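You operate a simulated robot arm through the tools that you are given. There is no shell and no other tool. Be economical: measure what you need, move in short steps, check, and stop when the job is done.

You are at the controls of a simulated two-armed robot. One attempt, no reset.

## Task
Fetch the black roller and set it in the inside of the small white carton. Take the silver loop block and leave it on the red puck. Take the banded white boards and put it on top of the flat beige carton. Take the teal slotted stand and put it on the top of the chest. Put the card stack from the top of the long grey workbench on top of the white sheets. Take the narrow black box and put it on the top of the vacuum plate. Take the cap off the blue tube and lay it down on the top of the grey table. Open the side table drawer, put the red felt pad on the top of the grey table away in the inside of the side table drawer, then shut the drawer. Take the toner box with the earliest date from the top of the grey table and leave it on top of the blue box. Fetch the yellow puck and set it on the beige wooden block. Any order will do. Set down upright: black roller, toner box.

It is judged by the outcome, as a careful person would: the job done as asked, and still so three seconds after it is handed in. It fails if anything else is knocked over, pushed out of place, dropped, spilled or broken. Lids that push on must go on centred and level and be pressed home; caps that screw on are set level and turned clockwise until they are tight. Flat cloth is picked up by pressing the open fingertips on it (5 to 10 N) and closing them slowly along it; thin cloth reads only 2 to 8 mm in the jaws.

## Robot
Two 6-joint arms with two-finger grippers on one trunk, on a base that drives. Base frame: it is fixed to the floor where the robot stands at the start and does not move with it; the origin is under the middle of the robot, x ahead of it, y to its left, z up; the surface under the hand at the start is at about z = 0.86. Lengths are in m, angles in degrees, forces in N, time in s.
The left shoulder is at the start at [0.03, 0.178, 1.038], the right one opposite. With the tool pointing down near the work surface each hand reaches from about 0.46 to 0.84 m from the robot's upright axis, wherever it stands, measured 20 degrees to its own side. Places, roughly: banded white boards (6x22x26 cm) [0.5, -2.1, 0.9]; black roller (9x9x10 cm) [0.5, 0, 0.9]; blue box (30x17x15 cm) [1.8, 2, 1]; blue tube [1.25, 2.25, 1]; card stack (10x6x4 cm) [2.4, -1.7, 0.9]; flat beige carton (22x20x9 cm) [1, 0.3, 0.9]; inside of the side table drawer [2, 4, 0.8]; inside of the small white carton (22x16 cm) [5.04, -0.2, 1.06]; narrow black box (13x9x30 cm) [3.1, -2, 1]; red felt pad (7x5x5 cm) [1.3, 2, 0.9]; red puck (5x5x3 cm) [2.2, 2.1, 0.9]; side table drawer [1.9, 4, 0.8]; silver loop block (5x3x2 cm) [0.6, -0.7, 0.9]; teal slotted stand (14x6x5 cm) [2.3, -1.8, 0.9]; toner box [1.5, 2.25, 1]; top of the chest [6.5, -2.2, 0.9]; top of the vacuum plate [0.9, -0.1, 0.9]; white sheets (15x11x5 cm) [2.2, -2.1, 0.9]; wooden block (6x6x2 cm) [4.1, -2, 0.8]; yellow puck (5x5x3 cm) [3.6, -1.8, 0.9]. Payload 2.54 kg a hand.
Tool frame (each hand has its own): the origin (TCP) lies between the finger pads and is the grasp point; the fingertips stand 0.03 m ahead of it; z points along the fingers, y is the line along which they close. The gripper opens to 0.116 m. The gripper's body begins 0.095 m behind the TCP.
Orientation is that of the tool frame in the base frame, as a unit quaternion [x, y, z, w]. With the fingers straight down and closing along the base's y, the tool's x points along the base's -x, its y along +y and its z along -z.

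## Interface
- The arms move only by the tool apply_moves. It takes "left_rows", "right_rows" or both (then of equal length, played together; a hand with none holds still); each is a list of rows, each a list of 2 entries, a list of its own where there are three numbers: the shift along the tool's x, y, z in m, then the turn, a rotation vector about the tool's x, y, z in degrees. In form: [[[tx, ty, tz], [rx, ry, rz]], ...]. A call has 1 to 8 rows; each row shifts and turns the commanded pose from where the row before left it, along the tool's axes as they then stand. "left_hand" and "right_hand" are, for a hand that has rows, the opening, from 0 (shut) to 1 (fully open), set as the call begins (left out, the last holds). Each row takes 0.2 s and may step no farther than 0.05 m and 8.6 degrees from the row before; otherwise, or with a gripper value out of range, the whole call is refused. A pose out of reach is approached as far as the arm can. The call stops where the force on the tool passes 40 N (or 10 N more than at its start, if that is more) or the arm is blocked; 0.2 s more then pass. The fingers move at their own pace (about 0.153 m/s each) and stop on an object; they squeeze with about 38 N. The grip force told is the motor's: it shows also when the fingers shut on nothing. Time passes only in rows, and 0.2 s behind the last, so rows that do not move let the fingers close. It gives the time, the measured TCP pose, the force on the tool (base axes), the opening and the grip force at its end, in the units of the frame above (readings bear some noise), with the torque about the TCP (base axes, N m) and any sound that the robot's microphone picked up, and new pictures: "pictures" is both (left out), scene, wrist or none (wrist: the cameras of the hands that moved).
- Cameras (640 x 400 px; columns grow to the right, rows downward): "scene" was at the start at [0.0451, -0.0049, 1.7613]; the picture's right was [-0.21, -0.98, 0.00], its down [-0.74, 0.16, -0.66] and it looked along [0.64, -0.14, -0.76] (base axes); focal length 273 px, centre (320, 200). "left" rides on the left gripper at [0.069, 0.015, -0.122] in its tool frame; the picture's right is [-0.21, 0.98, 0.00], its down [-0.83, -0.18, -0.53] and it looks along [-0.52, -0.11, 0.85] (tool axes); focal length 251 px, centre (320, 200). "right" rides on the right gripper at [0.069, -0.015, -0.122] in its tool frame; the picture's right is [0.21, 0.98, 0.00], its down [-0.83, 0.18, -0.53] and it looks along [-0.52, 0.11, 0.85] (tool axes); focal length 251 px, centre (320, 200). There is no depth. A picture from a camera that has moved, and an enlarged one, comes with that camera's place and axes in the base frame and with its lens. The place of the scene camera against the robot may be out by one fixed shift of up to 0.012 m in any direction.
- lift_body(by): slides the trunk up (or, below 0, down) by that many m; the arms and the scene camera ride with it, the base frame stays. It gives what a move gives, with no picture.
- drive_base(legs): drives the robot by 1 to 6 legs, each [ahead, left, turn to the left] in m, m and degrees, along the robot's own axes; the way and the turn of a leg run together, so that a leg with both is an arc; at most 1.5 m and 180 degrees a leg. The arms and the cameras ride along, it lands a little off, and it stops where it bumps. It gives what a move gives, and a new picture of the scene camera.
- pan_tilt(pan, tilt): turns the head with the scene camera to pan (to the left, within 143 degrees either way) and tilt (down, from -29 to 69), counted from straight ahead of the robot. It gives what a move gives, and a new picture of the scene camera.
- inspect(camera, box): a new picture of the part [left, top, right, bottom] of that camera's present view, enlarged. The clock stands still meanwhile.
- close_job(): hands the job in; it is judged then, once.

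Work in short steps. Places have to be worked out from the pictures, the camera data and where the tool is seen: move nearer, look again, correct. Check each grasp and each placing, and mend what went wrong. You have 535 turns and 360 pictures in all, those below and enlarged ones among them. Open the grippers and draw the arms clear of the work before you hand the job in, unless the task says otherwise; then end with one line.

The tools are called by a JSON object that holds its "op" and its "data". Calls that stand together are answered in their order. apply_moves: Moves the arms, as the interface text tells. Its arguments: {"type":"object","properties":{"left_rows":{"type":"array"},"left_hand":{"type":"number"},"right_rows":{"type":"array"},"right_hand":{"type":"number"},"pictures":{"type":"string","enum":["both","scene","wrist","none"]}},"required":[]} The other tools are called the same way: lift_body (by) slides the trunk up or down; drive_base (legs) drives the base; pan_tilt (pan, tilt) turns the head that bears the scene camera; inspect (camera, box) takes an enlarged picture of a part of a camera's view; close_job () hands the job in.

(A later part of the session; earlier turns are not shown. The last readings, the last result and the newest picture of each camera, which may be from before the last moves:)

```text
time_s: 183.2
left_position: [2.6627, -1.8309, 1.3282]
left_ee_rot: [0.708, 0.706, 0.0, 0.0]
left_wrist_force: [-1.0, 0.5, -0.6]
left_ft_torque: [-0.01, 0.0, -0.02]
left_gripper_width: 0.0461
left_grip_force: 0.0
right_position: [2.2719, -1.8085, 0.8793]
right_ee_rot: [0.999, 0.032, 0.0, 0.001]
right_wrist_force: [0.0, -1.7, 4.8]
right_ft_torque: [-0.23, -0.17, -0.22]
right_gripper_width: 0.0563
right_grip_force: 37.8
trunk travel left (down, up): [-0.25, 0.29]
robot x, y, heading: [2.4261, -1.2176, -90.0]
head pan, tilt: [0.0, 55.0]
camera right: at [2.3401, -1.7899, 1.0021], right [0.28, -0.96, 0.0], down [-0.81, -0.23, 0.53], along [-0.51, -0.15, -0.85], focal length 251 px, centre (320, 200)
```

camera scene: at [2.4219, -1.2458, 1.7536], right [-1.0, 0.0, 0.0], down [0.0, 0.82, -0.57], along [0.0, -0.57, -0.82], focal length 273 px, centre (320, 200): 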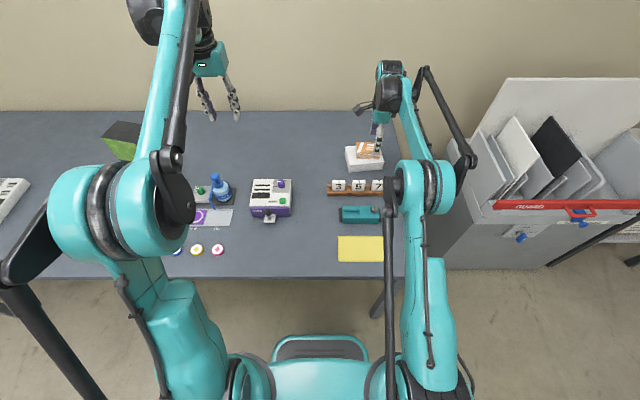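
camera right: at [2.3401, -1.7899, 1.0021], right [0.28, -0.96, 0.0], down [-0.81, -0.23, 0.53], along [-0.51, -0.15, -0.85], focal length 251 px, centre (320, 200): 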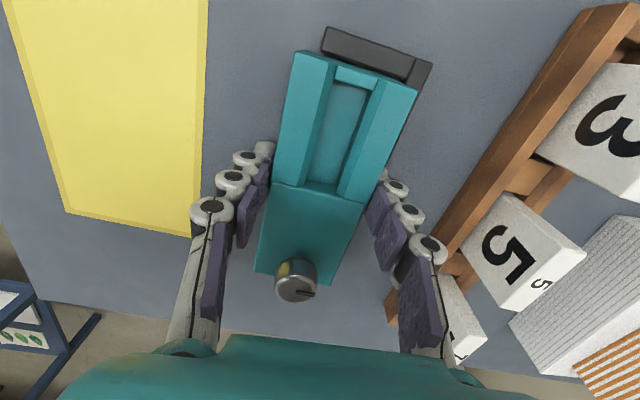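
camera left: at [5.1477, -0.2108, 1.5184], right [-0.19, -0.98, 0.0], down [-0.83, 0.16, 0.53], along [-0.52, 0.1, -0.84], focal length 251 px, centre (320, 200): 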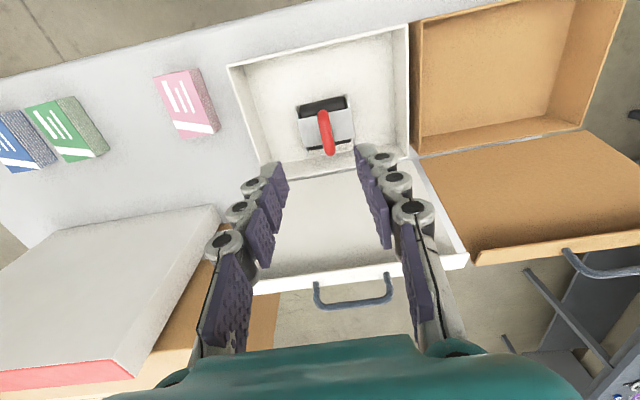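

Teal stand held (56 mm). Lift it and drive toward the chest, facing along the corridor.

{"op": "apply_moves", "data": {"right_rows": [[[0, 0, -0.03], [0, 0, 0]], [[0, 0, -0.048], [0, 0, 0]], [[0, 0, -0.048], [0, 0, 0]], [[0, 0, -0.048], [0, 0, 0]], [[0, 0, -0.048], [0, 0, 0]], [[0, 0, -0.048], [0, 0, 0]], [[0, 0, -0.048], [0, 0, 0]], [[0, 0, -0.048], [0, 0, 0]]], "pictures": "none"}}

{"op": "drive_base", "data": {"legs": [[-0.1, 0, 0], [0, 0, 90], [1.5, 0, 0], [1.5, 0, 0]]}}

{"op": "pan_tilt", "data": {"pan": -30, "tilt": 35}}

```text
time_s: 185.0
left_position: [2.6638, -1.8299, 1.3278]
left_ee_rot: [0.708, 0.706, 0.0, 0.001]
left_wrist_force: [-0.6, -0.7, 0.2]
left_ft_torque: [-0.01, 0.0, 0.03]
left_gripper_width: 0.0462
left_grip_force: 0.1
right_position: [2.2701, -1.8105, 1.2468]
right_ee_rot: [0.999, 0.032, 0.001, 0.0]
right_wrist_force: [-0.5, 0.0, -3.0]
right_ft_torque: [-0.02, -0.02, -0.01]
right_gripper_width: 0.0563
right_grip_force: 37.8
trunk travel left (down, up): [-0.25, 0.29]
robot x, y, heading: [2.422, -1.2155, -90.0]
head pan, tilt: [0.0, 55.0]
```

```text
time_s: 204.3
left_position: [6.106, -1.014, 1.3281]
left_ee_rot: [0.032, 1.0, 0.0, 0.0]
left_wrist_force: [0.2, 0.8, 0.2]
left_ft_torque: [0.0, 0.03, 0.02]
left_gripper_width: 0.0463
left_grip_force: 0.0
right_position: [6.0609, -1.404, 1.2449]
right_ee_rot: [0.706, 0.709, -0.001, 0.001]
right_wrist_force: [0.4, -0.7, -4.5]
right_ft_torque: [0.03, -0.03, -0.03]
right_gripper_width: 0.0552
right_grip_force: 38.3
trunk travel left (down, up): [-0.25, 0.29]
robot x, y, heading: [5.4743, -1.2162, -3.5]
head pan, tilt: [0.0, 55.0]
camera scene: at [5.518, -1.2065, 1.7535], right [-0.06, -1.0, 0.0], down [-0.82, 0.05, -0.57], along [0.57, -0.04, -0.82], focal length 273 px, centre (320, 200)
```

scene: 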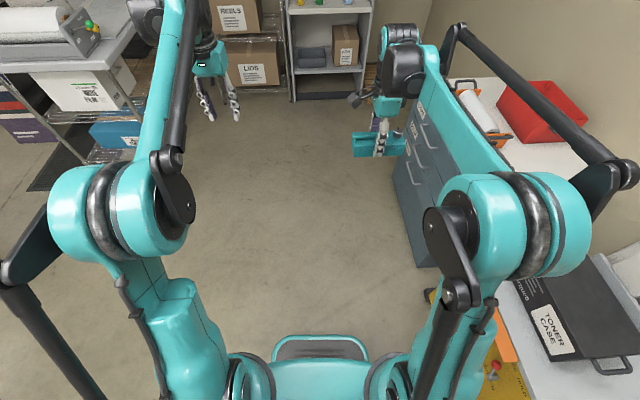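

```text
time_s: 205.2
left_position: [6.1051, -1.0121, 1.3262]
left_ee_rot: [0.032, 1.0, 0.0, 0.001]
left_wrist_force: [0.3, -0.8, -1.0]
left_ft_torque: [-0.03, 0.0, 0.0]
left_gripper_width: 0.0463
left_grip_force: 0.0
right_position: [6.0623, -1.4038, 1.2461]
right_ee_rot: [0.706, 0.709, 0.0, -0.001]
right_wrist_force: [0.3, 0.9, -3.4]
right_ft_torque: [0.02, 0.0, -0.01]
right_gripper_width: 0.0552
right_grip_force: 38.3
trunk travel left (down, up): [-0.25, 0.29]
robot x, y, heading: [5.4776, -1.2163, -3.8]
head pan, tilt: [-30.0, 35.0]
camera scene: at [5.5191, -1.2506, 1.7817], right [-0.55, -0.83, 0.0], down [-0.48, 0.32, -0.82], along [0.68, -0.45, -0.57], focal length 273 px, centre (320, 200)
```

scene: 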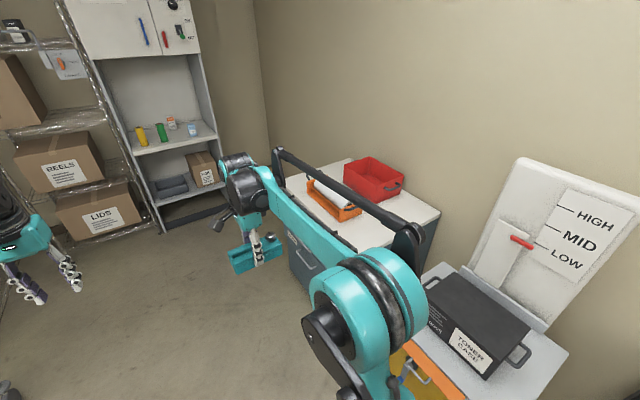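

Drive ahead and turn to face the chest.

{"op": "drive_base", "data": {"legs": [[0.75, 0.05, 3.5], [0, 0, -90]]}}

{"op": "pan_tilt", "data": {"pan": 0, "tilt": 50}}

```text
time_s: 213.2
left_position: [6.4311, -1.8205, 1.3278]
left_ee_rot: [0.722, 0.691, 0.0, 0.0]
left_wrist_force: [0.1, -1.1, -0.1]
left_ft_torque: [0.0, 0.03, 0.01]
left_gripper_width: 0.0466
left_grip_force: 0.1
right_position: [6.0389, -1.7844, 1.2459]
right_ee_rot: [1.0, 0.012, 0.001, 0.0]
right_wrist_force: [-0.4, 0.1, -4.0]
right_ft_torque: [-0.03, -0.05, -0.01]
right_gripper_width: 0.0551
right_grip_force: 37.9
trunk travel left (down, up): [-0.25, 0.29]
robot x, y, heading: [6.2202, -1.1964, -92.5]
head pan, tilt: [-30.0, 35.0]
camera scene: at [6.1697, -1.2283, 1.7818], right [-0.84, 0.54, 0.0], down [0.31, 0.48, -0.82], along [-0.44, -0.69, -0.57], focal length 273 px, centre (320, 200)
```

scene: 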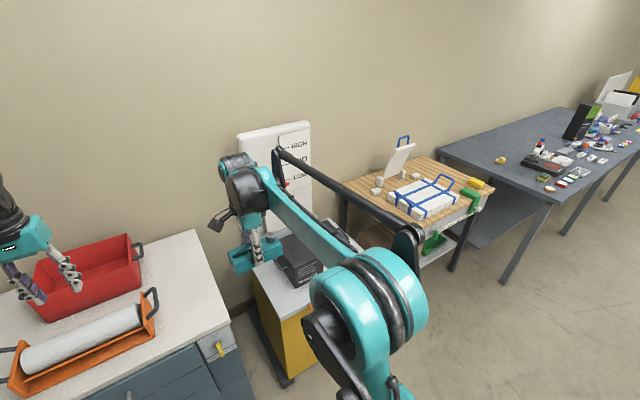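

```text
time_s: 214.1
left_position: [6.4312, -1.8204, 1.328]
left_ee_rot: [0.722, 0.691, 0.0, 0.0]
left_wrist_force: [-0.2, -0.4, 0.3]
left_ft_torque: [0.03, -0.01, -0.02]
left_gripper_width: 0.0462
left_grip_force: 0.1
right_position: [6.0401, -1.7842, 1.2457]
right_ee_rot: [1.0, 0.011, 0.0, 0.0]
right_wrist_force: [-0.1, 0.0, -3.3]
right_ft_torque: [0.0, -0.06, -0.01]
right_gripper_width: 0.0552
right_grip_force: 38.0
trunk travel left (down, up): [-0.25, 0.29]
robot x, y, heading: [6.2189, -1.1947, -92.7]
head pan, tilt: [0.0, 50.0]
camera scene: at [6.2137, -1.231, 1.7601], right [-1.0, 0.05, 0.0], down [0.04, 0.77, -0.64], along [-0.03, -0.64, -0.77], focal length 273 px, centre (320, 200)
```

scene: 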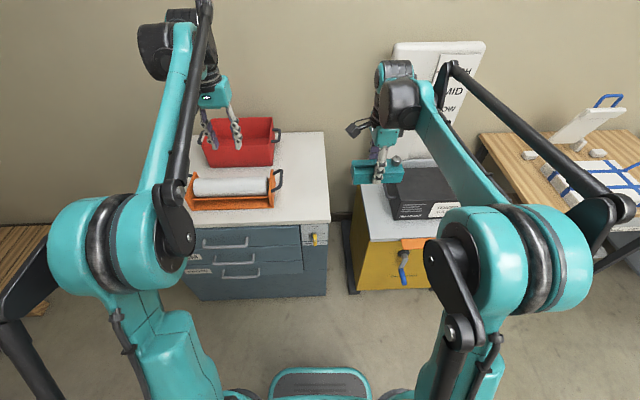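

Free strip on the chest top is x 6.15–6.32. Shift base 0.25 left, 0.1 ahead; then rotate the stand so its length runs along that strip.

{"op": "drive_base", "data": {"legs": [[0.12, 0.24, 2.5]]}}

{"op": "apply_moves", "data": {"right_rows": [[[0, 0, 0], [0, 0, -8.5]], [[0, 0, 0], [0, 0, -8.5]], [[0, 0, 0], [0, 0, -8.5]], [[0, 0, 0], [0, 0, -8.5]], [[0, 0, 0], [0, 0, -8.5]], [[0, 0, 0], [0, 0, -8.5]], [[0, 0, 0], [0, 0, -8.5]], [[0, 0, 0], [0, 0, -8.5]]], "pictures": "none"}}

{"op": "apply_moves", "data": {"right_rows": [[[0, 0, 0], [0, 0, -8.5]], [[0, 0, 0], [0, 0, -8.5]], [[0, 0, 0], [0, 0, -5]]], "pictures": "both"}}

```text
time_s: 216.0
left_position: [6.7045, -1.9363, 1.3275]
left_ee_rot: [0.705, 0.71, 0.0, -0.001]
left_wrist_force: [0.1, -0.2, 0.5]
left_ft_torque: [-0.01, 0.05, 0.01]
left_gripper_width: 0.0466
left_grip_force: 0.1
right_position: [6.3123, -1.9215, 1.2451]
right_ee_rot: [0.999, 0.038, 0.0, 0.0]
right_wrist_force: [0.4, 0.6, -4.4]
right_ft_torque: [0.02, 0.0, 0.01]
right_gripper_width: 0.055
right_grip_force: 37.4
trunk travel left (down, up): [-0.25, 0.29]
robot x, y, heading: [6.4621, -1.323, -89.4]
head pan, tilt: [0.0, 50.0]
camera scene: at [6.4574, -1.36, 1.76], right [-1.0, -0.01, 0.0], down [-0.01, 0.77, -0.64], along [0.0, -0.64, -0.77], focal length 273 px, centre (320, 200)
```

scene: 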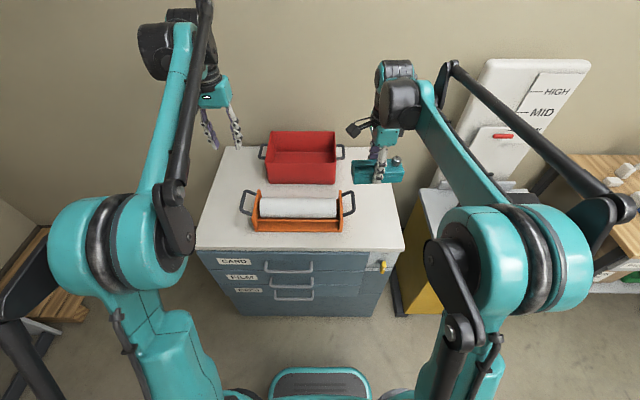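

```text
time_s: 217.8
left_position: [6.7049, -1.9361, 1.3279]
left_ee_rot: [0.705, 0.71, 0.0, 0.0]
left_wrist_force: [0.2, 0.6, -0.7]
left_ft_torque: [0.0, 0.01, -0.02]
left_gripper_width: 0.0463
left_grip_force: 0.0
right_position: [6.311, -1.9215, 1.2465]
right_ee_rot: [0.806, 0.592, 0.0, 0.0]
right_wrist_force: [0.9, 0.2, -3.9]
right_ft_torque: [0.06, -0.01, 0.0]
right_gripper_width: 0.0551
right_grip_force: 37.8
trunk travel left (down, up): [-0.25, 0.29]
robot x, y, heading: [6.4582, -1.3221, -89.8]
head pan, tilt: [0.0, 50.0]
```

```text
time_s: 218.6
left_position: [6.7034, -1.936, 1.3277]
left_ee_rot: [0.705, 0.71, 0.0, 0.0]
left_wrist_force: [-0.9, 0.0, -0.9]
left_ft_torque: [0.0, 0.01, -0.04]
left_gripper_width: 0.0461
left_grip_force: 0.1
right_position: [6.3095, -1.9212, 1.2451]
right_ee_rot: [0.679, 0.734, 0.0, 0.0]
right_wrist_force: [-0.1, -0.8, -3.5]
right_ft_torque: [0.03, 0.0, 0.0]
right_gripper_width: 0.0548
right_grip_force: 38.1
trunk travel left (down, up): [-0.25, 0.29]
robot x, y, heading: [6.4567, -1.3239, -89.7]
head pan, tilt: [0.0, 50.0]
camera scene: at [6.4566, -1.3597, 1.76], right [-1.0, -0.01, 0.0], down [-0.01, 0.77, -0.64], along [0.0, -0.64, -0.77], focal length 273 px, centre (320, 200)
camera right: at [6.2904, -1.8523, 1.3684], right [0.96, 0.29, 0.0], down [0.24, -0.81, 0.53], along [0.15, -0.51, -0.85], focal length 251 px, centre (320, 200)
```

scene: 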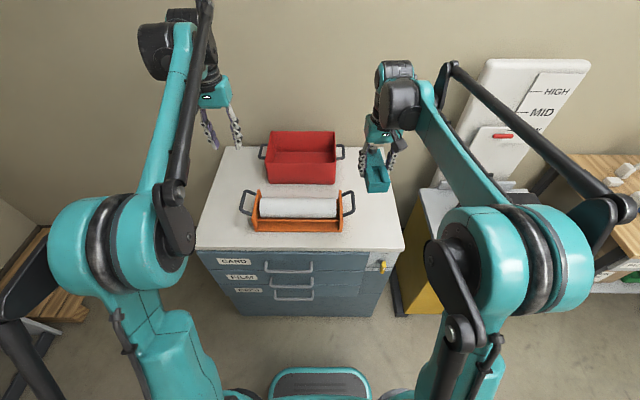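
right: 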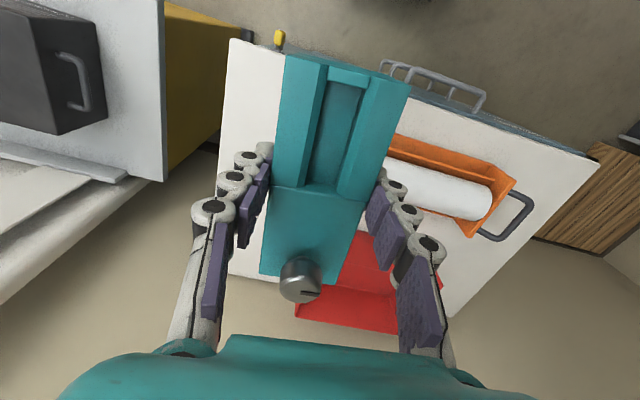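

Align to the chest and move above the free strip at (6.235,-2.02), z≈1.03.

{"op": "apply_moves", "data": {"right_rows": [[[0, 0, 0], [0, 0, 4.5]], [[-0.0165, -0.0125, 0.03], [0, 0, 0]], [[-0.0165, -0.0125, 0.03], [0, 0, 0]], [[-0.0165, -0.0125, 0.03], [0, 0, 0]], [[-0.0165, -0.0125, 0.03], [0, 0, 0]], [[-0.0165, -0.0125, 0.03], [0, 0, 0]], [[-0.0165, -0.0125, 0.03], [0, 0, 0]]], "pictures": "both"}}

```text
time_s: 220.2
left_position: [6.7032, -1.9377, 1.3267]
left_ee_rot: [0.705, 0.71, 0.001, 0.0]
left_wrist_force: [-0.8, 0.0, 0.3]
left_ft_torque: [0.03, -0.06, 0.01]
left_gripper_width: 0.0464
left_grip_force: 0.0
right_position: [6.2341, -2.0226, 1.0634]
right_ee_rot: [0.709, 0.705, 0.001, -0.001]
right_wrist_force: [-0.7, -0.4, -4.3]
right_ft_torque: [0.09, -0.07, -0.01]
right_gripper_width: 0.055
right_grip_force: 37.9
trunk travel left (down, up): [-0.25, 0.29]
robot x, y, heading: [6.4592, -1.3249, -89.5]
head pan, tilt: [0.0, 50.0]
camera scene: at [6.4555, -1.3617, 1.76], right [-1.0, -0.01, 0.0], down [0.0, 0.77, -0.64], along [0.01, -0.64, -0.77], focal length 273 px, centre (320, 200)
camera right: at [6.2191, -1.9537, 1.1867], right [0.98, 0.21, 0.0], down [0.18, -0.83, 0.53], along [0.11, -0.52, -0.85], focal length 251 px, centre (320, 200)
```

scene: 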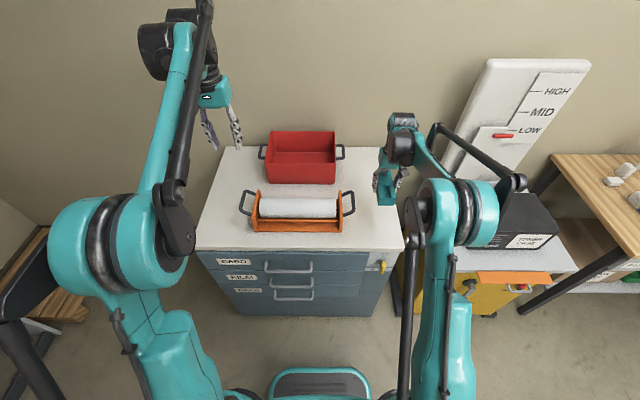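
right: 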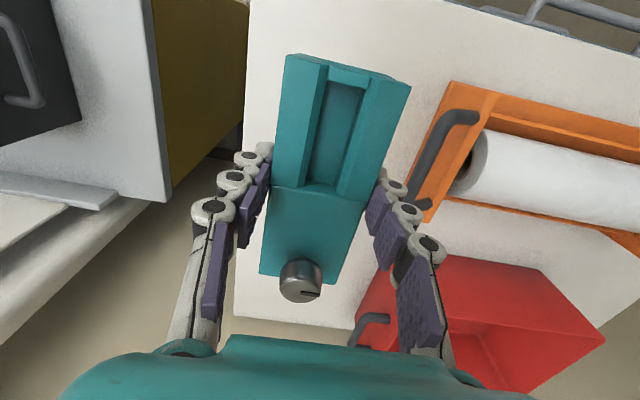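

{"op": "apply_moves", "data": {"right_rows": [[[0, 0, 0.03], [0, 0, 0]], [[0, 0, 0.03], [0, 0, 0]], [[0, 0, 0.025], [0, 0, 0]]], "pictures": "none"}}

{"op": "inspect", "data": {"camera": "scene", "box": [320, 120, 440, 260]}}

```text
time_s: 221.0
left_position: [6.704, -1.9373, 1.3274]
left_ee_rot: [0.704, 0.71, 0.0, -0.001]
left_wrist_force: [0.9, -0.1, -0.7]
left_ft_torque: [0.04, -0.01, -0.01]
left_gripper_width: 0.0467
left_grip_force: 0.0
right_position: [6.2362, -2.0242, 0.9812]
right_ee_rot: [0.709, 0.705, 0.0, -0.001]
right_wrist_force: [0.1, 0.0, -4.0]
right_ft_torque: [0.03, 0.02, 0.0]
right_gripper_width: 0.0551
right_grip_force: 38.0
trunk travel left (down, up): [-0.25, 0.29]
robot x, y, heading: [6.4541, -1.3263, -89.6]
head pan, tilt: [0.0, 50.0]
```

```text
2.86 times, centred on (380, 190) of scene
camera zoom: at [6.4564, -1.3608, 1.76], right [-1.0, -0.01, 0.0], down [-0.01, 0.77, -0.64], along [0.0, -0.64, -0.77], focal length 781 px, centre (149, 229)
```

zoom: 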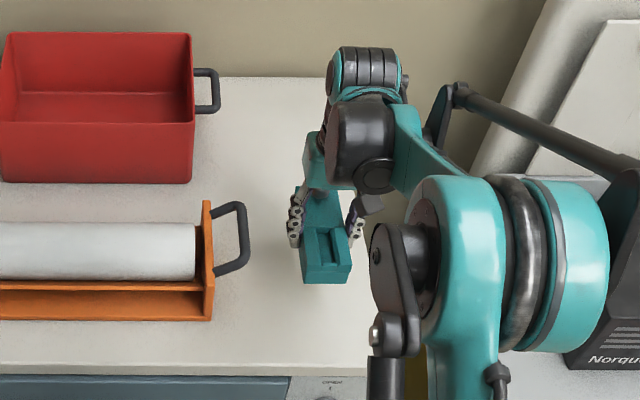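

{"op": "apply_moves", "data": {"right_rows": [[[0, 0, 0.01], [0, 0, 0]], [[0, 0, 0.01], [0, 0, 0]], [[0, 0, 0.006], [0, 0, 0]]], "pictures": "none"}}

{"op": "inspect", "data": {"camera": "scene", "box": [340, 160, 420, 240]}}

```text
time_s: 221.8
left_position: [6.7041, -1.9366, 1.3279]
left_ee_rot: [0.704, 0.71, 0.001, 0.0]
left_wrist_force: [-0.1, -0.3, -0.6]
left_ft_torque: [0.01, 0.02, -0.01]
left_gripper_width: 0.0464
left_grip_force: 0.0
right_position: [6.2374, -2.0205, 0.9565]
right_ee_rot: [0.708, 0.706, 0.0, -0.001]
right_wrist_force: [0.1, 0.4, -4.7]
right_ft_torque: [0.0, 0.01, -0.02]
right_gripper_width: 0.0554
right_grip_force: 37.8
trunk travel left (down, up): [-0.25, 0.29]
robot x, y, heading: [6.4601, -1.3216, -89.5]
head pan, tilt: [0.0, 50.0]
```

```text
5.00 times, centred on (380, 200) of scene
camera zoom: at [6.4566, -1.3599, 1.76], right [-1.0, -0.01, 0.0], down [-0.01, 0.77, -0.64], along [0.0, -0.64, -0.77], focal length 1366 px, centre (20, 200)
```

zoom: 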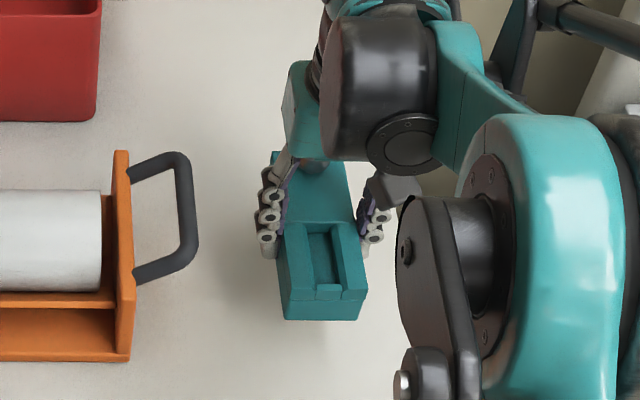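

{"op": "apply_moves", "data": {"right_rows": [[[0, 0, 0.006], [0, 0, 0]], [[0, 0, 0.004], [0, 0, 0]]], "pictures": "none"}}

{"op": "apply_moves", "data": {"right_rows": [[[0, 0, 0.005], [0, 0, 0]], [[0, 0, 0.0], [0, 0, 0]]], "pictures": "none"}}

```text
time_s: 222.4
left_position: [6.7038, -1.9365, 1.3268]
left_ee_rot: [0.705, 0.71, 0.0, 0.0]
left_wrist_force: [0.3, 0.2, 0.0]
left_ft_torque: [-0.03, 0.04, 0.04]
left_gripper_width: 0.0461
left_grip_force: 0.1
right_position: [6.2353, -2.0195, 0.9448]
right_ee_rot: [0.708, 0.706, 0.0, 0.0]
right_wrist_force: [0.0, -0.5, -3.5]
right_ft_torque: [0.01, 0.01, 0.04]
right_gripper_width: 0.0552
right_grip_force: 37.8
trunk travel left (down, up): [-0.25, 0.29]
robot x, y, heading: [6.458, -1.3249, -89.5]
head pan, tilt: [0.0, 50.0]
```

```text
time_s: 223.0
left_position: [6.7039, -1.9357, 1.3275]
left_ee_rot: [0.705, 0.709, 0.0, 0.001]
left_wrist_force: [-0.3, 0.2, 0.8]
left_ft_torque: [0.0, 0.03, 0.02]
left_gripper_width: 0.0463
left_grip_force: 0.1
right_position: [6.2355, -2.0208, 0.9414]
right_ee_rot: [0.708, 0.706, 0.0, 0.0]
right_wrist_force: [0.0, 0.6, -4.6]
right_ft_torque: [0.0, -0.02, -0.03]
right_gripper_width: 0.0554
right_grip_force: 37.8
trunk travel left (down, up): [-0.25, 0.29]
robot x, y, heading: [6.4567, -1.3239, -89.6]
head pan, tilt: [0.0, 50.0]
```

{"op": "apply_moves", "data": {"right_rows": [[[0, 0, 0.005], [0, 0, 0]], [[0, 0, 0.0], [0, 0, 0]]], "pictures": "none"}}

{"op": "apply_moves", "data": {"right_rows": [[[0, 0, 0.005], [0, 0, 0]], [[0, 0, 0.0], [0, 0, 0]]], "pictures": "none"}}

{"op": "inspect", "data": {"camera": "scene", "box": [340, 160, 420, 240]}}

```text
time_s: 223.6
left_position: [6.7039, -1.9364, 1.3278]
left_ee_rot: [0.704, 0.71, 0.001, -0.001]
left_wrist_force: [-0.5, 0.3, 0.2]
left_ft_torque: [-0.01, -0.01, 0.0]
left_gripper_width: 0.0463
left_grip_force: 0.0
right_position: [6.2358, -2.0192, 0.9354]
right_ee_rot: [0.708, 0.706, 0.0, 0.0]
right_wrist_force: [0.2, 0.6, -4.3]
right_ft_torque: [0.04, 0.0, -0.01]
right_gripper_width: 0.0551
right_grip_force: 38.0
trunk travel left (down, up): [-0.25, 0.29]
robot x, y, heading: [6.4567, -1.3224, -89.8]
head pan, tilt: [0.0, 50.0]
```

```text
time_s: 224.2
left_position: [6.7037, -1.9363, 1.3271]
left_ee_rot: [0.704, 0.71, 0.0, 0.0]
left_wrist_force: [-0.7, 0.3, 0.8]
left_ft_torque: [-0.01, -0.01, 0.0]
left_gripper_width: 0.0463
left_grip_force: 0.0
right_position: [6.2353, -2.0188, 0.9319]
right_ee_rot: [0.708, 0.706, 0.0, 0.0]
right_wrist_force: [0.0, 0.1, -3.3]
right_ft_torque: [0.04, 0.01, 0.02]
right_gripper_width: 0.0551
right_grip_force: 38.4
trunk travel left (down, up): [-0.25, 0.29]
robot x, y, heading: [6.4598, -1.324, -89.4]
head pan, tilt: [0.0, 50.0]
```

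```text
5.00 times, centred on (380, 200) of scene
camera zoom: at [6.4566, -1.3597, 1.76], right [-1.0, -0.01, 0.0], down [-0.01, 0.77, -0.64], along [0.0, -0.64, -0.77], focal length 1366 px, centre (20, 200)
```

zoom: 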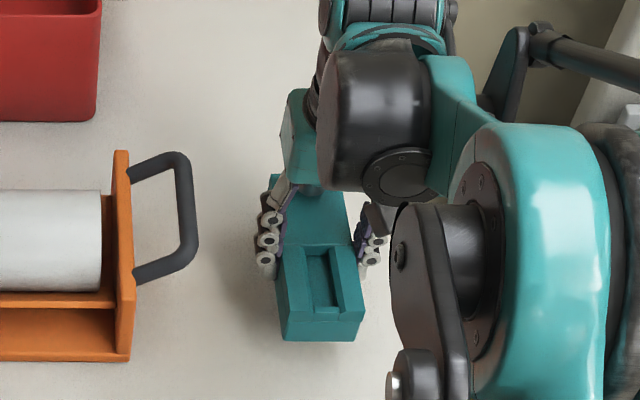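

{"op": "apply_moves", "data": {"right_rows": [[[0, 0, 0.005], [0, 0, 0]], [[0, 0, 0.004], [0, 0, 0]]], "pictures": "none"}}

{"op": "apply_moves", "data": {"right_rows": [[[0, 0, 0.004], [0, 0, 0]], [[0, 0, 0.0], [0, 0, 0]]], "pictures": "none"}}

{"op": "apply_moves", "data": {"right_rows": [[[0, 0, 0.004], [0, 0, 0]], [[0, 0, 0.0], [0, 0, 0]]], "pictures": "none"}}

```text
time_s: 224.8
left_position: [6.7037, -1.9369, 1.3291]
left_ee_rot: [0.705, 0.71, 0.0, 0.001]
left_wrist_force: [-0.4, 0.3, 0.5]
left_ft_torque: [0.0, 0.0, 0.02]
left_gripper_width: 0.0465
left_grip_force: 0.0
right_position: [6.2349, -2.0192, 0.9212]
right_ee_rot: [0.709, 0.705, 0.001, 0.0]
right_wrist_force: [0.4, 0.4, -4.2]
right_ft_torque: [0.02, 0.02, 0.02]
right_gripper_width: 0.0552
right_grip_force: 37.6
trunk travel left (down, up): [-0.25, 0.29]
robot x, y, heading: [6.4577, -1.3228, -89.4]
head pan, tilt: [0.0, 50.0]
```

```text
time_s: 225.4
left_position: [6.7036, -1.936, 1.3276]
left_ee_rot: [0.705, 0.709, -0.001, 0.0]
left_wrist_force: [0.0, -0.4, 0.4]
left_ft_torque: [0.01, 0.01, -0.01]
left_gripper_width: 0.0467
left_grip_force: 0.0
right_position: [6.236, -2.0187, 0.9184]
right_ee_rot: [0.709, 0.706, 0.0, 0.0]
right_wrist_force: [0.0, 0.6, -3.8]
right_ft_torque: [0.04, 0.02, 0.02]
right_gripper_width: 0.0555
right_grip_force: 37.7
trunk travel left (down, up): [-0.25, 0.29]
robot x, y, heading: [6.4565, -1.3223, -89.8]
head pan, tilt: [0.0, 50.0]
```

```text
time_s: 226.0
left_position: [6.7037, -1.9362, 1.3288]
left_ee_rot: [0.705, 0.709, 0.0, 0.0]
left_wrist_force: [-0.4, 0.3, -1.0]
left_ft_torque: [0.03, 0.0, -0.01]
left_gripper_width: 0.0462
left_grip_force: 0.1
right_position: [6.236, -2.0188, 0.9135]
right_ee_rot: [0.708, 0.706, 0.001, 0.0]
right_wrist_force: [0.3, 0.8, -3.3]
right_ft_torque: [0.03, 0.02, 0.01]
right_gripper_width: 0.0552
right_grip_force: 38.1
trunk travel left (down, up): [-0.25, 0.29]
robot x, y, heading: [6.4566, -1.3216, -89.7]
head pan, tilt: [0.0, 50.0]
```

{"op": "apply_moves", "data": {"right_rows": [[[0, 0, 0.004], [0, 0, 0]], [[0, 0, 0.0], [0, 0, 0]]], "pictures": "none"}}

{"op": "apply_moves", "data": {"right_rows": [[[0, 0, 0.004], [0, 0, 0]], [[0, 0, 0.0], [0, 0, 0]]], "pictures": "none"}}

{"op": "inspect", "data": {"camera": "scene", "box": [340, 160, 420, 240]}}

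```text
time_s: 226.6
left_position: [6.7035, -1.9361, 1.3281]
left_ee_rot: [0.705, 0.709, 0.0, 0.0]
left_wrist_force: [0.7, -0.2, -1.3]
left_ft_torque: [0.01, 0.0, -0.01]
left_gripper_width: 0.0462
left_grip_force: 0.2
right_position: [6.2341, -2.0186, 0.9087]
right_ee_rot: [0.708, 0.706, -0.001, 0.001]
right_wrist_force: [-0.6, -0.9, -4.2]
right_ft_torque: [0.04, 0.0, -0.03]
right_gripper_width: 0.0554
right_grip_force: 37.1
trunk travel left (down, up): [-0.25, 0.29]
robot x, y, heading: [6.4588, -1.3215, -89.8]
head pan, tilt: [0.0, 50.0]
```

```text
time_s: 227.2
left_position: [6.7028, -1.9359, 1.3276]
left_ee_rot: [0.705, 0.709, -0.001, 0.0]
left_wrist_force: [1.0, 0.2, 0.3]
left_ft_torque: [0.01, -0.01, 0.0]
left_gripper_width: 0.0464
left_grip_force: 0.0
right_position: [6.2352, -2.0194, 0.9062]
right_ee_rot: [0.708, 0.706, -0.001, -0.001]
right_wrist_force: [0.4, -0.2, -4.3]
right_ft_torque: [0.03, -0.01, 0.01]
right_gripper_width: 0.0552
right_grip_force: 37.4
trunk travel left (down, up): [-0.25, 0.29]
robot x, y, heading: [6.4535, -1.3236, -89.6]
head pan, tilt: [0.0, 50.0]
```

```text
5.00 times, centred on (380, 200) of scene
camera zoom: at [6.4566, -1.3597, 1.76], right [-1.0, -0.01, 0.0], down [-0.01, 0.77, -0.64], along [0.0, -0.64, -0.77], focal length 1366 px, centre (20, 200)
```

zoom: 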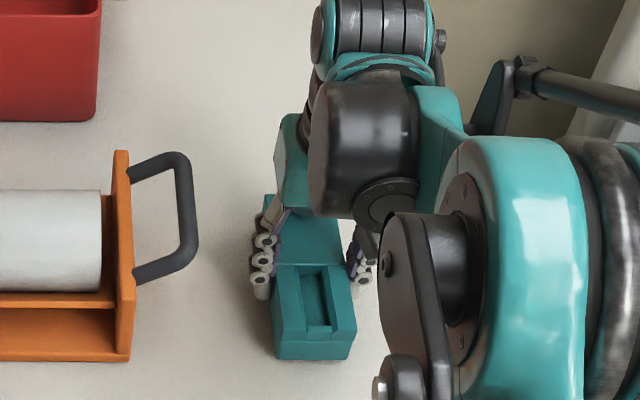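

{"op": "apply_moves", "data": {"right_rows": [[[0, 0, 0.003], [0, 0, 0]], [[0, 0, 0.003], [0, 0, 0]]], "pictures": "none"}}

{"op": "apply_moves", "data": {"right_rows": [[[0, 0, 0.004], [0, 0, 0]], [[0, 0, 0.0], [0, 0, 0]]], "pictures": "none"}}

```text
time_s: 227.8
left_position: [6.7038, -1.9358, 1.3284]
left_ee_rot: [0.705, 0.709, 0.0, 0.0]
left_wrist_force: [-0.4, 0.4, -0.1]
left_ft_torque: [0.04, -0.04, -0.05]
left_gripper_width: 0.0463
left_grip_force: 0.2
right_position: [6.2368, -2.0196, 0.9004]
right_ee_rot: [0.708, 0.706, -0.001, 0.001]
right_wrist_force: [-1.4, -1.2, 3.7]
right_ft_torque: [-0.52, -0.15, -0.1]
right_gripper_width: 0.0551
right_grip_force: 38.4
trunk travel left (down, up): [-0.25, 0.29]
robot x, y, heading: [6.4603, -1.3223, -89.4]
head pan, tilt: [0.0, 50.0]
```

```text
time_s: 228.4
left_position: [6.7035, -1.9352, 1.3299]
left_ee_rot: [0.704, 0.71, -0.001, 0.0]
left_wrist_force: [-0.1, -0.4, -0.2]
left_ft_torque: [0.03, 0.01, 0.0]
left_gripper_width: 0.0462
left_grip_force: 0.1
right_position: [6.237, -2.0197, 0.8973]
right_ee_rot: [0.709, 0.706, -0.001, -0.001]
right_wrist_force: [-5.6, -7.8, 30.6]
right_ft_torque: [-0.1, 0.18, 0.01]
right_gripper_width: 0.0557
right_grip_force: 38.1
trunk travel left (down, up): [-0.25, 0.29]
robot x, y, heading: [6.4538, -1.3244, -89.5]
head pan, tilt: [0.0, 50.0]
```

Contact with the chest top (≈0.86). Ease up 2 mm, open to ~7.5 cm and rise.

{"op": "apply_moves", "data": {"right_rows": [[[0, 0, -0.003], [0, 0, 0]], [[0, 0, 0], [0, 0, 0]], [[0, 0, 0], [0, 0, 0]]], "pictures": "none"}}

{"op": "apply_moves", "data": {"right_rows": [[[0, 0, 0], [0, 0, 0]], [[0, 0, 0], [0, 0, 0]], [[0, 0, -0.03], [0, 0, 0]], [[0, 0, -0.045], [0, 0, 0]], [[0, 0, -0.045], [0, 0, 0]], [[0, 0, -0.045], [0, 0, 0]], [[0, 0, -0.045], [0, 0, 0]], [[0, 0, -0.045], [0, 0, 0]]], "right_hand": 0.68, "pictures": "scene"}}

{"op": "inspect", "data": {"camera": "scene", "box": [340, 160, 420, 240]}}

```text
time_s: 229.2
left_position: [6.7038, -1.9358, 1.3277]
left_ee_rot: [0.705, 0.709, 0.001, 0.0]
left_wrist_force: [-0.4, 0.2, 0.6]
left_ft_torque: [0.01, -0.02, 0.0]
left_gripper_width: 0.0463
left_grip_force: 0.1
right_position: [6.2366, -2.0219, 0.8972]
right_ee_rot: [0.707, 0.707, 0.0, -0.001]
right_wrist_force: [0.4, 0.0, -3.5]
right_ft_torque: [0.05, -0.02, -0.02]
right_gripper_width: 0.0554
right_grip_force: 37.5
trunk travel left (down, up): [-0.25, 0.29]
robot x, y, heading: [6.4567, -1.3235, -89.6]
head pan, tilt: [0.0, 50.0]
```

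```text
time_s: 231.0
left_position: [6.7041, -1.9363, 1.329]
left_ee_rot: [0.705, 0.709, 0.0, 0.0]
left_wrist_force: [-0.4, -0.2, 0.8]
left_ft_torque: [-0.02, 0.0, 0.0]
left_gripper_width: 0.0464
left_grip_force: 0.0
right_position: [6.2316, -2.019, 1.1547]
right_ee_rot: [0.708, 0.706, 0.0, 0.0]
right_wrist_force: [-0.2, 0.2, 0.3]
right_ft_torque: [0.0, -0.01, -0.01]
right_gripper_width: 0.0788
right_grip_force: 0.0
trunk travel left (down, up): [-0.25, 0.29]
robot x, y, heading: [6.4554, -1.3229, -89.5]
head pan, tilt: [0.0, 50.0]
camera scene: at [6.457, -1.3582, 1.7601], right [-1.0, -0.01, 0.0], down [-0.01, 0.77, -0.64], along [0.0, -0.64, -0.77], focal length 273 px, centre (320, 200)
```

scene: 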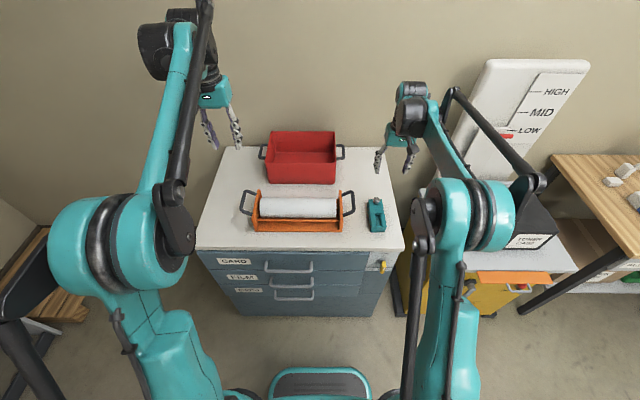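

```text
5.00 times, centred on (380, 200) of scene
camera zoom: at [6.457, -1.3582, 1.7601], right [-1.0, -0.01, 0.0], down [-0.01, 0.77, -0.64], along [0.0, -0.64, -0.77], focal length 1366 px, centre (20, 200)
```

zoom: 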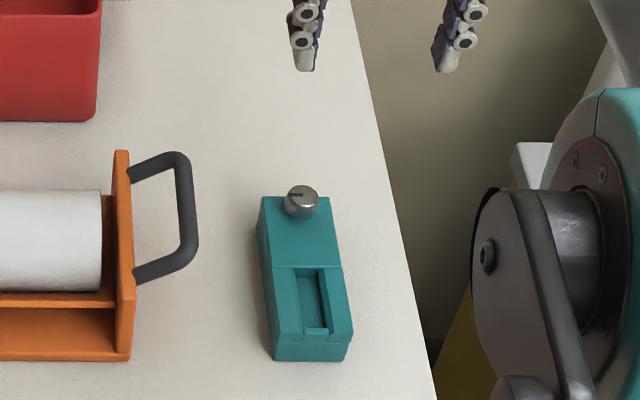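

Teal stand sits on the chest. Raise hands and drive back to the black box.

{"op": "apply_moves", "data": {"right_rows": [[[0.03, 0, -0.04], [0, 0, 0]], [[0.03, 0, -0.04], [0, 0, 0]], [[0.03, 0, -0.04], [0, 0, 0]], [[0.03, 0, -0.04], [0, 0, 0]]], "pictures": "none"}}

{"op": "drive_base", "data": {"legs": [[-0.17, 0, 0], [0, 0, -90], [1.4, 0, 0], [1.4, 0, 0], [0.7, 0, 0]]}}

```text
time_s: 232.0
left_position: [6.7041, -1.9347, 1.3285]
left_ee_rot: [0.705, 0.709, 0.0, 0.001]
left_wrist_force: [0.2, 0.2, -0.2]
left_ft_torque: [-0.04, 0.02, -0.01]
left_gripper_width: 0.0465
left_grip_force: 0.1
right_position: [6.2394, -1.897, 1.3164]
right_ee_rot: [0.708, 0.706, -0.001, 0.001]
right_wrist_force: [0.5, 0.8, 0.6]
right_ft_torque: [-0.05, 0.02, 0.04]
right_gripper_width: 0.0792
right_grip_force: 0.0
trunk travel left (down, up): [-0.25, 0.29]
robot x, y, heading: [6.4525, -1.3237, -89.5]
head pan, tilt: [0.0, 50.0]
```

```text
time_s: 254.2
left_position: [2.281, -1.4367, 1.3282]
left_ee_rot: [1.0, 0.005, 0.0, 0.0]
left_wrist_force: [0.0, 0.4, 0.9]
left_ft_torque: [0.01, -0.01, 0.02]
left_gripper_width: 0.0464
left_grip_force: 0.1
right_position: [2.3135, -0.9721, 1.3139]
right_ee_rot: [1.0, -0.001, 0.0, 0.0]
right_wrist_force: [-0.3, 0.1, 0.1]
right_ft_torque: [0.01, -0.05, 0.0]
right_gripper_width: 0.0787
right_grip_force: 0.0
trunk travel left (down, up): [-0.25, 0.29]
robot x, y, heading: [2.8906, -1.1913, -179.5]
head pan, tilt: [0.0, 50.0]
camera scene: at [2.8426, -1.178, 1.7601], right [-0.01, 1.0, 0.0], down [0.77, 0.01, -0.64], along [-0.64, -0.01, -0.77], focal length 273 px, centre (320, 200)
```

scene: 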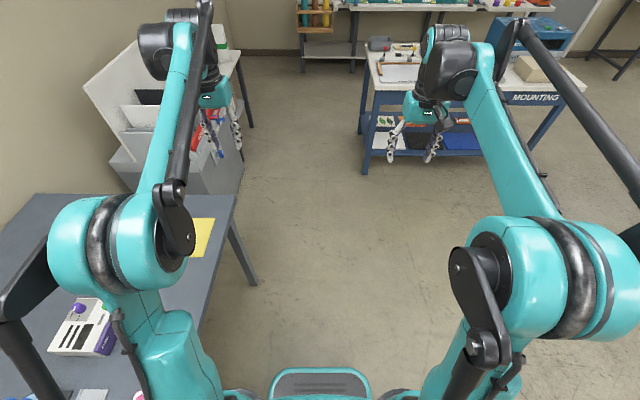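

{"op": "drive_base", "data": {"legs": [[0, 0, 89.5]]}}

{"op": "inspect", "data": {"camera": "scene", "box": [180, 100, 340, 240]}}

```text
time_s: 258.3
left_position: [3.1231, -1.8062, 1.3279]
left_ee_rot: [0.713, 0.701, 0.0, 0.0]
left_wrist_force: [0.0, 1.1, 0.2]
left_ft_torque: [-0.06, 0.0, -0.01]
left_gripper_width: 0.0461
left_grip_force: 0.0
right_position: [2.6575, -1.7589, 1.315]
right_ee_rot: [0.717, 0.697, 0.0, 0.0]
right_wrist_force: [0.4, -0.3, 0.5]
right_ft_torque: [0.01, -0.05, 0.02]
right_gripper_width: 0.079
right_grip_force: 0.2
trunk travel left (down, up): [-0.25, 0.29]
robot x, y, heading: [2.8891, -1.187, -91.2]
head pan, tilt: [0.0, 50.0]
camera scene: at [2.8898, -1.2249, 1.7601], right [-1.0, 0.02, 0.0], down [0.01, 0.77, -0.64], along [-0.01, -0.64, -0.77], focal length 273 px, centre (320, 200)
```

scene: 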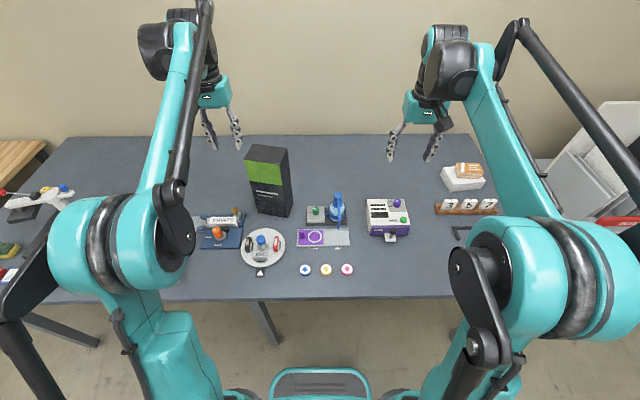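

```text
2.86 times, centred on (260, 170) of scene
camera zoom: at [2.8898, -1.2249, 1.7601], right [-1.0, 0.02, 0.0], down [0.01, 0.77, -0.64], along [-0.01, -0.64, -0.77], focal length 781 px, centre (491, 286)
```

zoom: 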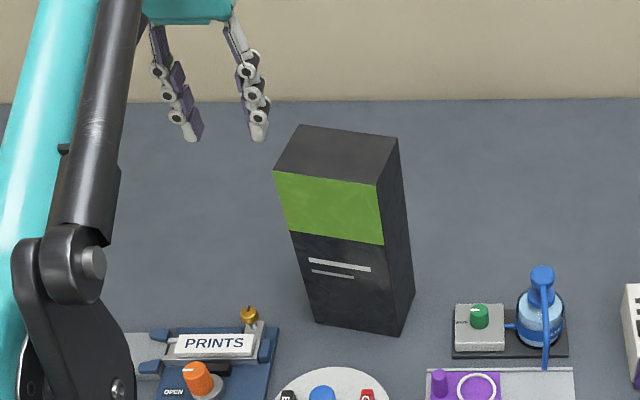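

Box centre ≈(3.063,-1.953), 13 cm face toward me, turned ~13°, top ≈1.138. Rotate the left hand −77° to close across the 9 cm depth, opening fully.

{"op": "apply_moves", "data": {"left_rows": [[[0, 0, 0], [0, 0, -8.5]], [[0, 0, 0], [0, 0, -8.5]], [[0, 0, 0], [0, 0, -8.5]], [[0, 0, 0], [0, 0, -8.5]], [[0, 0, 0], [0, 0, -8.5]], [[0, 0, 0], [0, 0, -8.5]], [[0, 0, 0], [0, 0, -8.5]], [[0, 0, 0], [0, 0, -8.5]]], "left_hand": 1.0, "pictures": "none"}}

{"op": "drive_base", "data": {"legs": [[0.07, 0, 1.2]]}}

```text
time_s: 260.1
left_position: [3.1228, -1.8085, 1.3286]
left_ee_rot: [0.197, 0.98, 0.0, 0.0]
left_wrist_force: [-0.7, 1.0, 0.1]
left_ft_torque: [0.02, 0.03, -0.02]
left_gripper_width: 0.116
left_grip_force: 0.0
right_position: [2.6589, -1.7587, 1.3156]
right_ee_rot: [0.716, 0.698, 0.001, 0.0]
right_wrist_force: [0.4, 0.6, 0.6]
right_ft_torque: [0.04, 0.0, -0.06]
right_gripper_width: 0.0788
right_grip_force: 0.1
trunk travel left (down, up): [-0.25, 0.29]
robot x, y, heading: [2.894, -1.1888, -91.0]
head pan, tilt: [0.0, 50.0]
```

```text
time_s: 261.1
left_position: [3.1348, -1.8746, 1.3261]
left_ee_rot: [0.188, 0.982, 0.001, 0.0]
left_wrist_force: [0.7, -1.4, -0.3]
left_ft_torque: [0.07, -0.01, 0.0]
left_gripper_width: 0.1158
left_grip_force: 0.0
right_position: [2.6699, -1.8354, 1.3143]
right_ee_rot: [0.71, 0.704, 0.0, 0.0]
right_wrist_force: [-0.2, 0.0, 0.1]
right_ft_torque: [0.07, 0.02, 0.05]
right_gripper_width: 0.079
right_grip_force: 0.0
trunk travel left (down, up): [-0.25, 0.29]
robot x, y, heading: [2.8911, -1.2559, -89.8]
head pan, tilt: [0.0, 50.0]
camera scene: at [2.8902, -1.2968, 1.76], right [-1.0, 0.0, 0.0], down [0.0, 0.77, -0.64], along [0.0, -0.64, -0.77], focal length 273 px, centre (320, 200)
```

scene: 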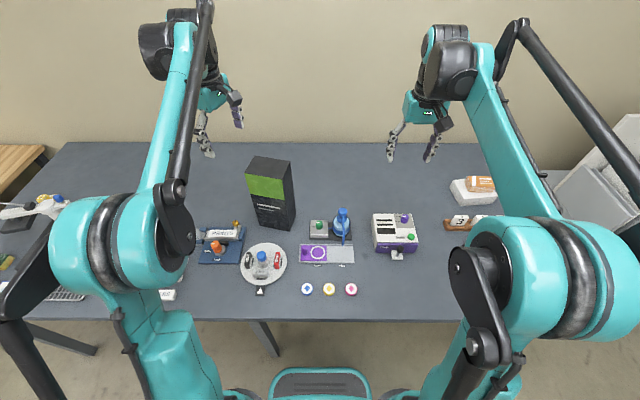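

{"op": "apply_moves", "data": {"left_rows": [[[0, 0, 0], [0, 0, -4.5]], [[0, 0, 0], [0, 0, -4.5]], [[0.0177, -0.0307, 0], [0, 0, 0]], [[0.0177, -0.0307, 0], [0, 0, 0]], [[0.0177, -0.0307, 0], [0, 0, 0]]], "pictures": "wrist"}}

{"op": "inspect", "data": {"camera": "scene", "box": [200, 80, 340, 240]}}

```text
time_s: 262.3
left_position: [3.0653, -1.9541, 1.3271]
left_ee_rot: [0.111, 0.994, 0.001, 0.001]
left_wrist_force: [-0.7, -0.4, -0.2]
left_ft_torque: [0.05, -0.01, 0.0]
left_gripper_width: 0.1159
left_grip_force: 0.1
right_position: [2.6705, -1.8358, 1.3137]
right_ee_rot: [0.71, 0.705, 0.001, 0.0]
right_wrist_force: [0.6, -0.4, 0.1]
right_ft_torque: [0.08, -0.01, 0.0]
right_gripper_width: 0.0788
right_grip_force: 0.0
trunk travel left (down, up): [-0.25, 0.29]
robot x, y, heading: [2.888, -1.2592, -89.9]
head pan, tilt: [0.0, 50.0]
camera left: at [3.0007, -1.9242, 1.4495], right [0.42, 0.91, 0.0], down [0.77, -0.36, 0.53], along [0.48, -0.23, -0.85], focal length 251 px, centre (320, 200)
```

left: 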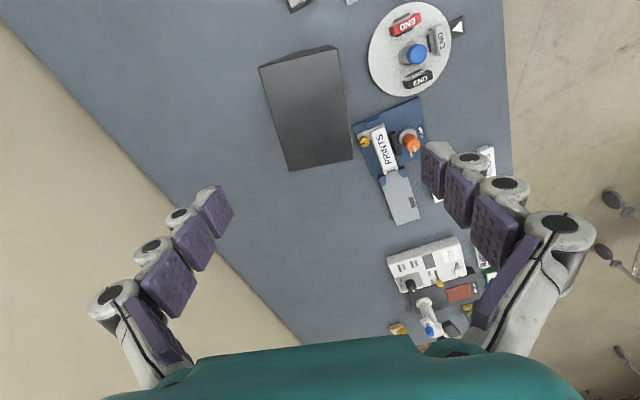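

```text
2.50 times, centred on (270, 160) of scene
camera zoom: at [2.8889, -1.2974, 1.7599], right [-1.0, 0.0, 0.0], down [0.0, 0.77, -0.64], along [0.0, -0.64, -0.77], focal length 683 px, centre (445, 300)
```

zoom: 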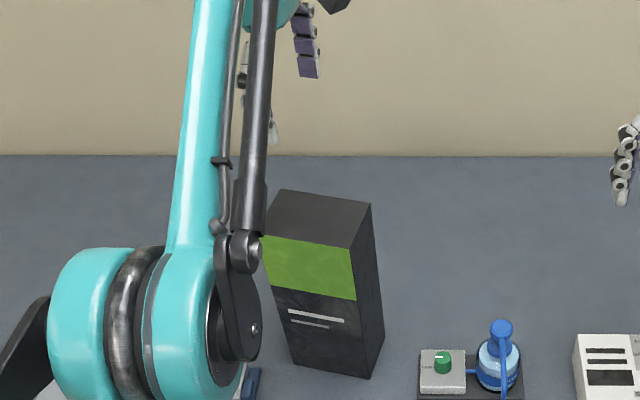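

Refined: box centre (3.064,-1.969), axis 13.8°. Shift 15 mm and go down to just above the top for a check.

{"op": "apply_moves", "data": {"left_rows": [[[-0.0013, -0.0073, 0.03], [0, 0, 1]], [[-0.0013, -0.0073, 0.04], [0, 0, 0]], [[0, 0, 0.04], [0, 0, 0]]], "pictures": "wrist"}}

```text
time_s: 263.1
left_position: [3.0646, -1.9648, 1.2185]
left_ee_rot: [0.12, 0.993, 0.0, 0.0]
left_wrist_force: [1.6, -0.6, -0.9]
left_ft_torque: [0.0, 0.01, 0.02]
left_gripper_width: 0.1162
left_grip_force: 0.1
right_position: [2.67, -1.8335, 1.3158]
right_ee_rot: [0.71, 0.704, 0.0, 0.001]
right_wrist_force: [-0.3, 0.5, 0.3]
right_ft_torque: [0.02, -0.02, -0.02]
right_gripper_width: 0.079
right_grip_force: 0.0
trunk travel left (down, up): [-0.25, 0.29]
robot x, y, heading: [2.8904, -1.256, -89.5]
head pan, tilt: [0.0, 50.0]
camera left: at [3.0011, -1.9343, 1.341], right [0.44, 0.9, 0.0], down [0.76, -0.37, 0.53], along [0.48, -0.24, -0.85], focal length 251 px, centre (320, 200)
```

left: 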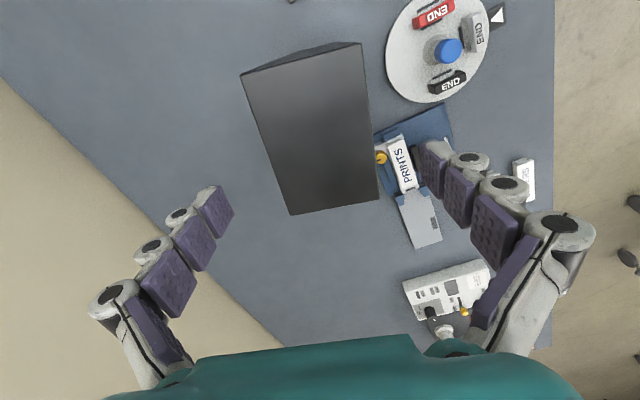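

Aligned within 3 mm. Descend over the box and check.

{"op": "apply_moves", "data": {"left_rows": [[[0, -0.003, 0.03], [0, 0, 0]], [[0, 0, 0.035], [0, 0, 0]], [[0, 0, 0.035], [0, 0, 0]], [[0, 0, 0.035], [0, 0, 0]]], "pictures": "wrist"}}

```text
time_s: 264.1
left_position: [3.0623, -1.9689, 1.08]
left_ee_rot: [0.121, 0.993, -0.001, 0.0]
left_wrist_force: [0.7, -0.4, 0.7]
left_ft_torque: [0.04, 0.02, -0.02]
left_gripper_width: 0.1159
left_grip_force: 0.0
right_position: [2.67, -1.834, 1.3136]
right_ee_rot: [0.709, 0.705, 0.0, 0.0]
right_wrist_force: [0.5, -0.6, -0.4]
right_ft_torque: [0.05, -0.01, -0.01]
right_gripper_width: 0.079
right_grip_force: 0.1
trunk travel left (down, up): [-0.25, 0.29]
robot x, y, heading: [2.8927, -1.258, -89.8]
head pan, tilt: [0.0, 50.0]
camera left: at [2.9993, -1.9374, 1.2026], right [0.44, 0.9, 0.0], down [0.76, -0.37, 0.53], along [0.48, -0.24, -0.85], focal length 251 px, centre (320, 200)
```

left: 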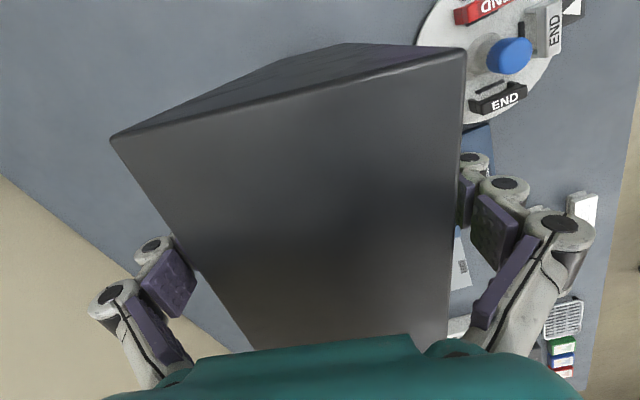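

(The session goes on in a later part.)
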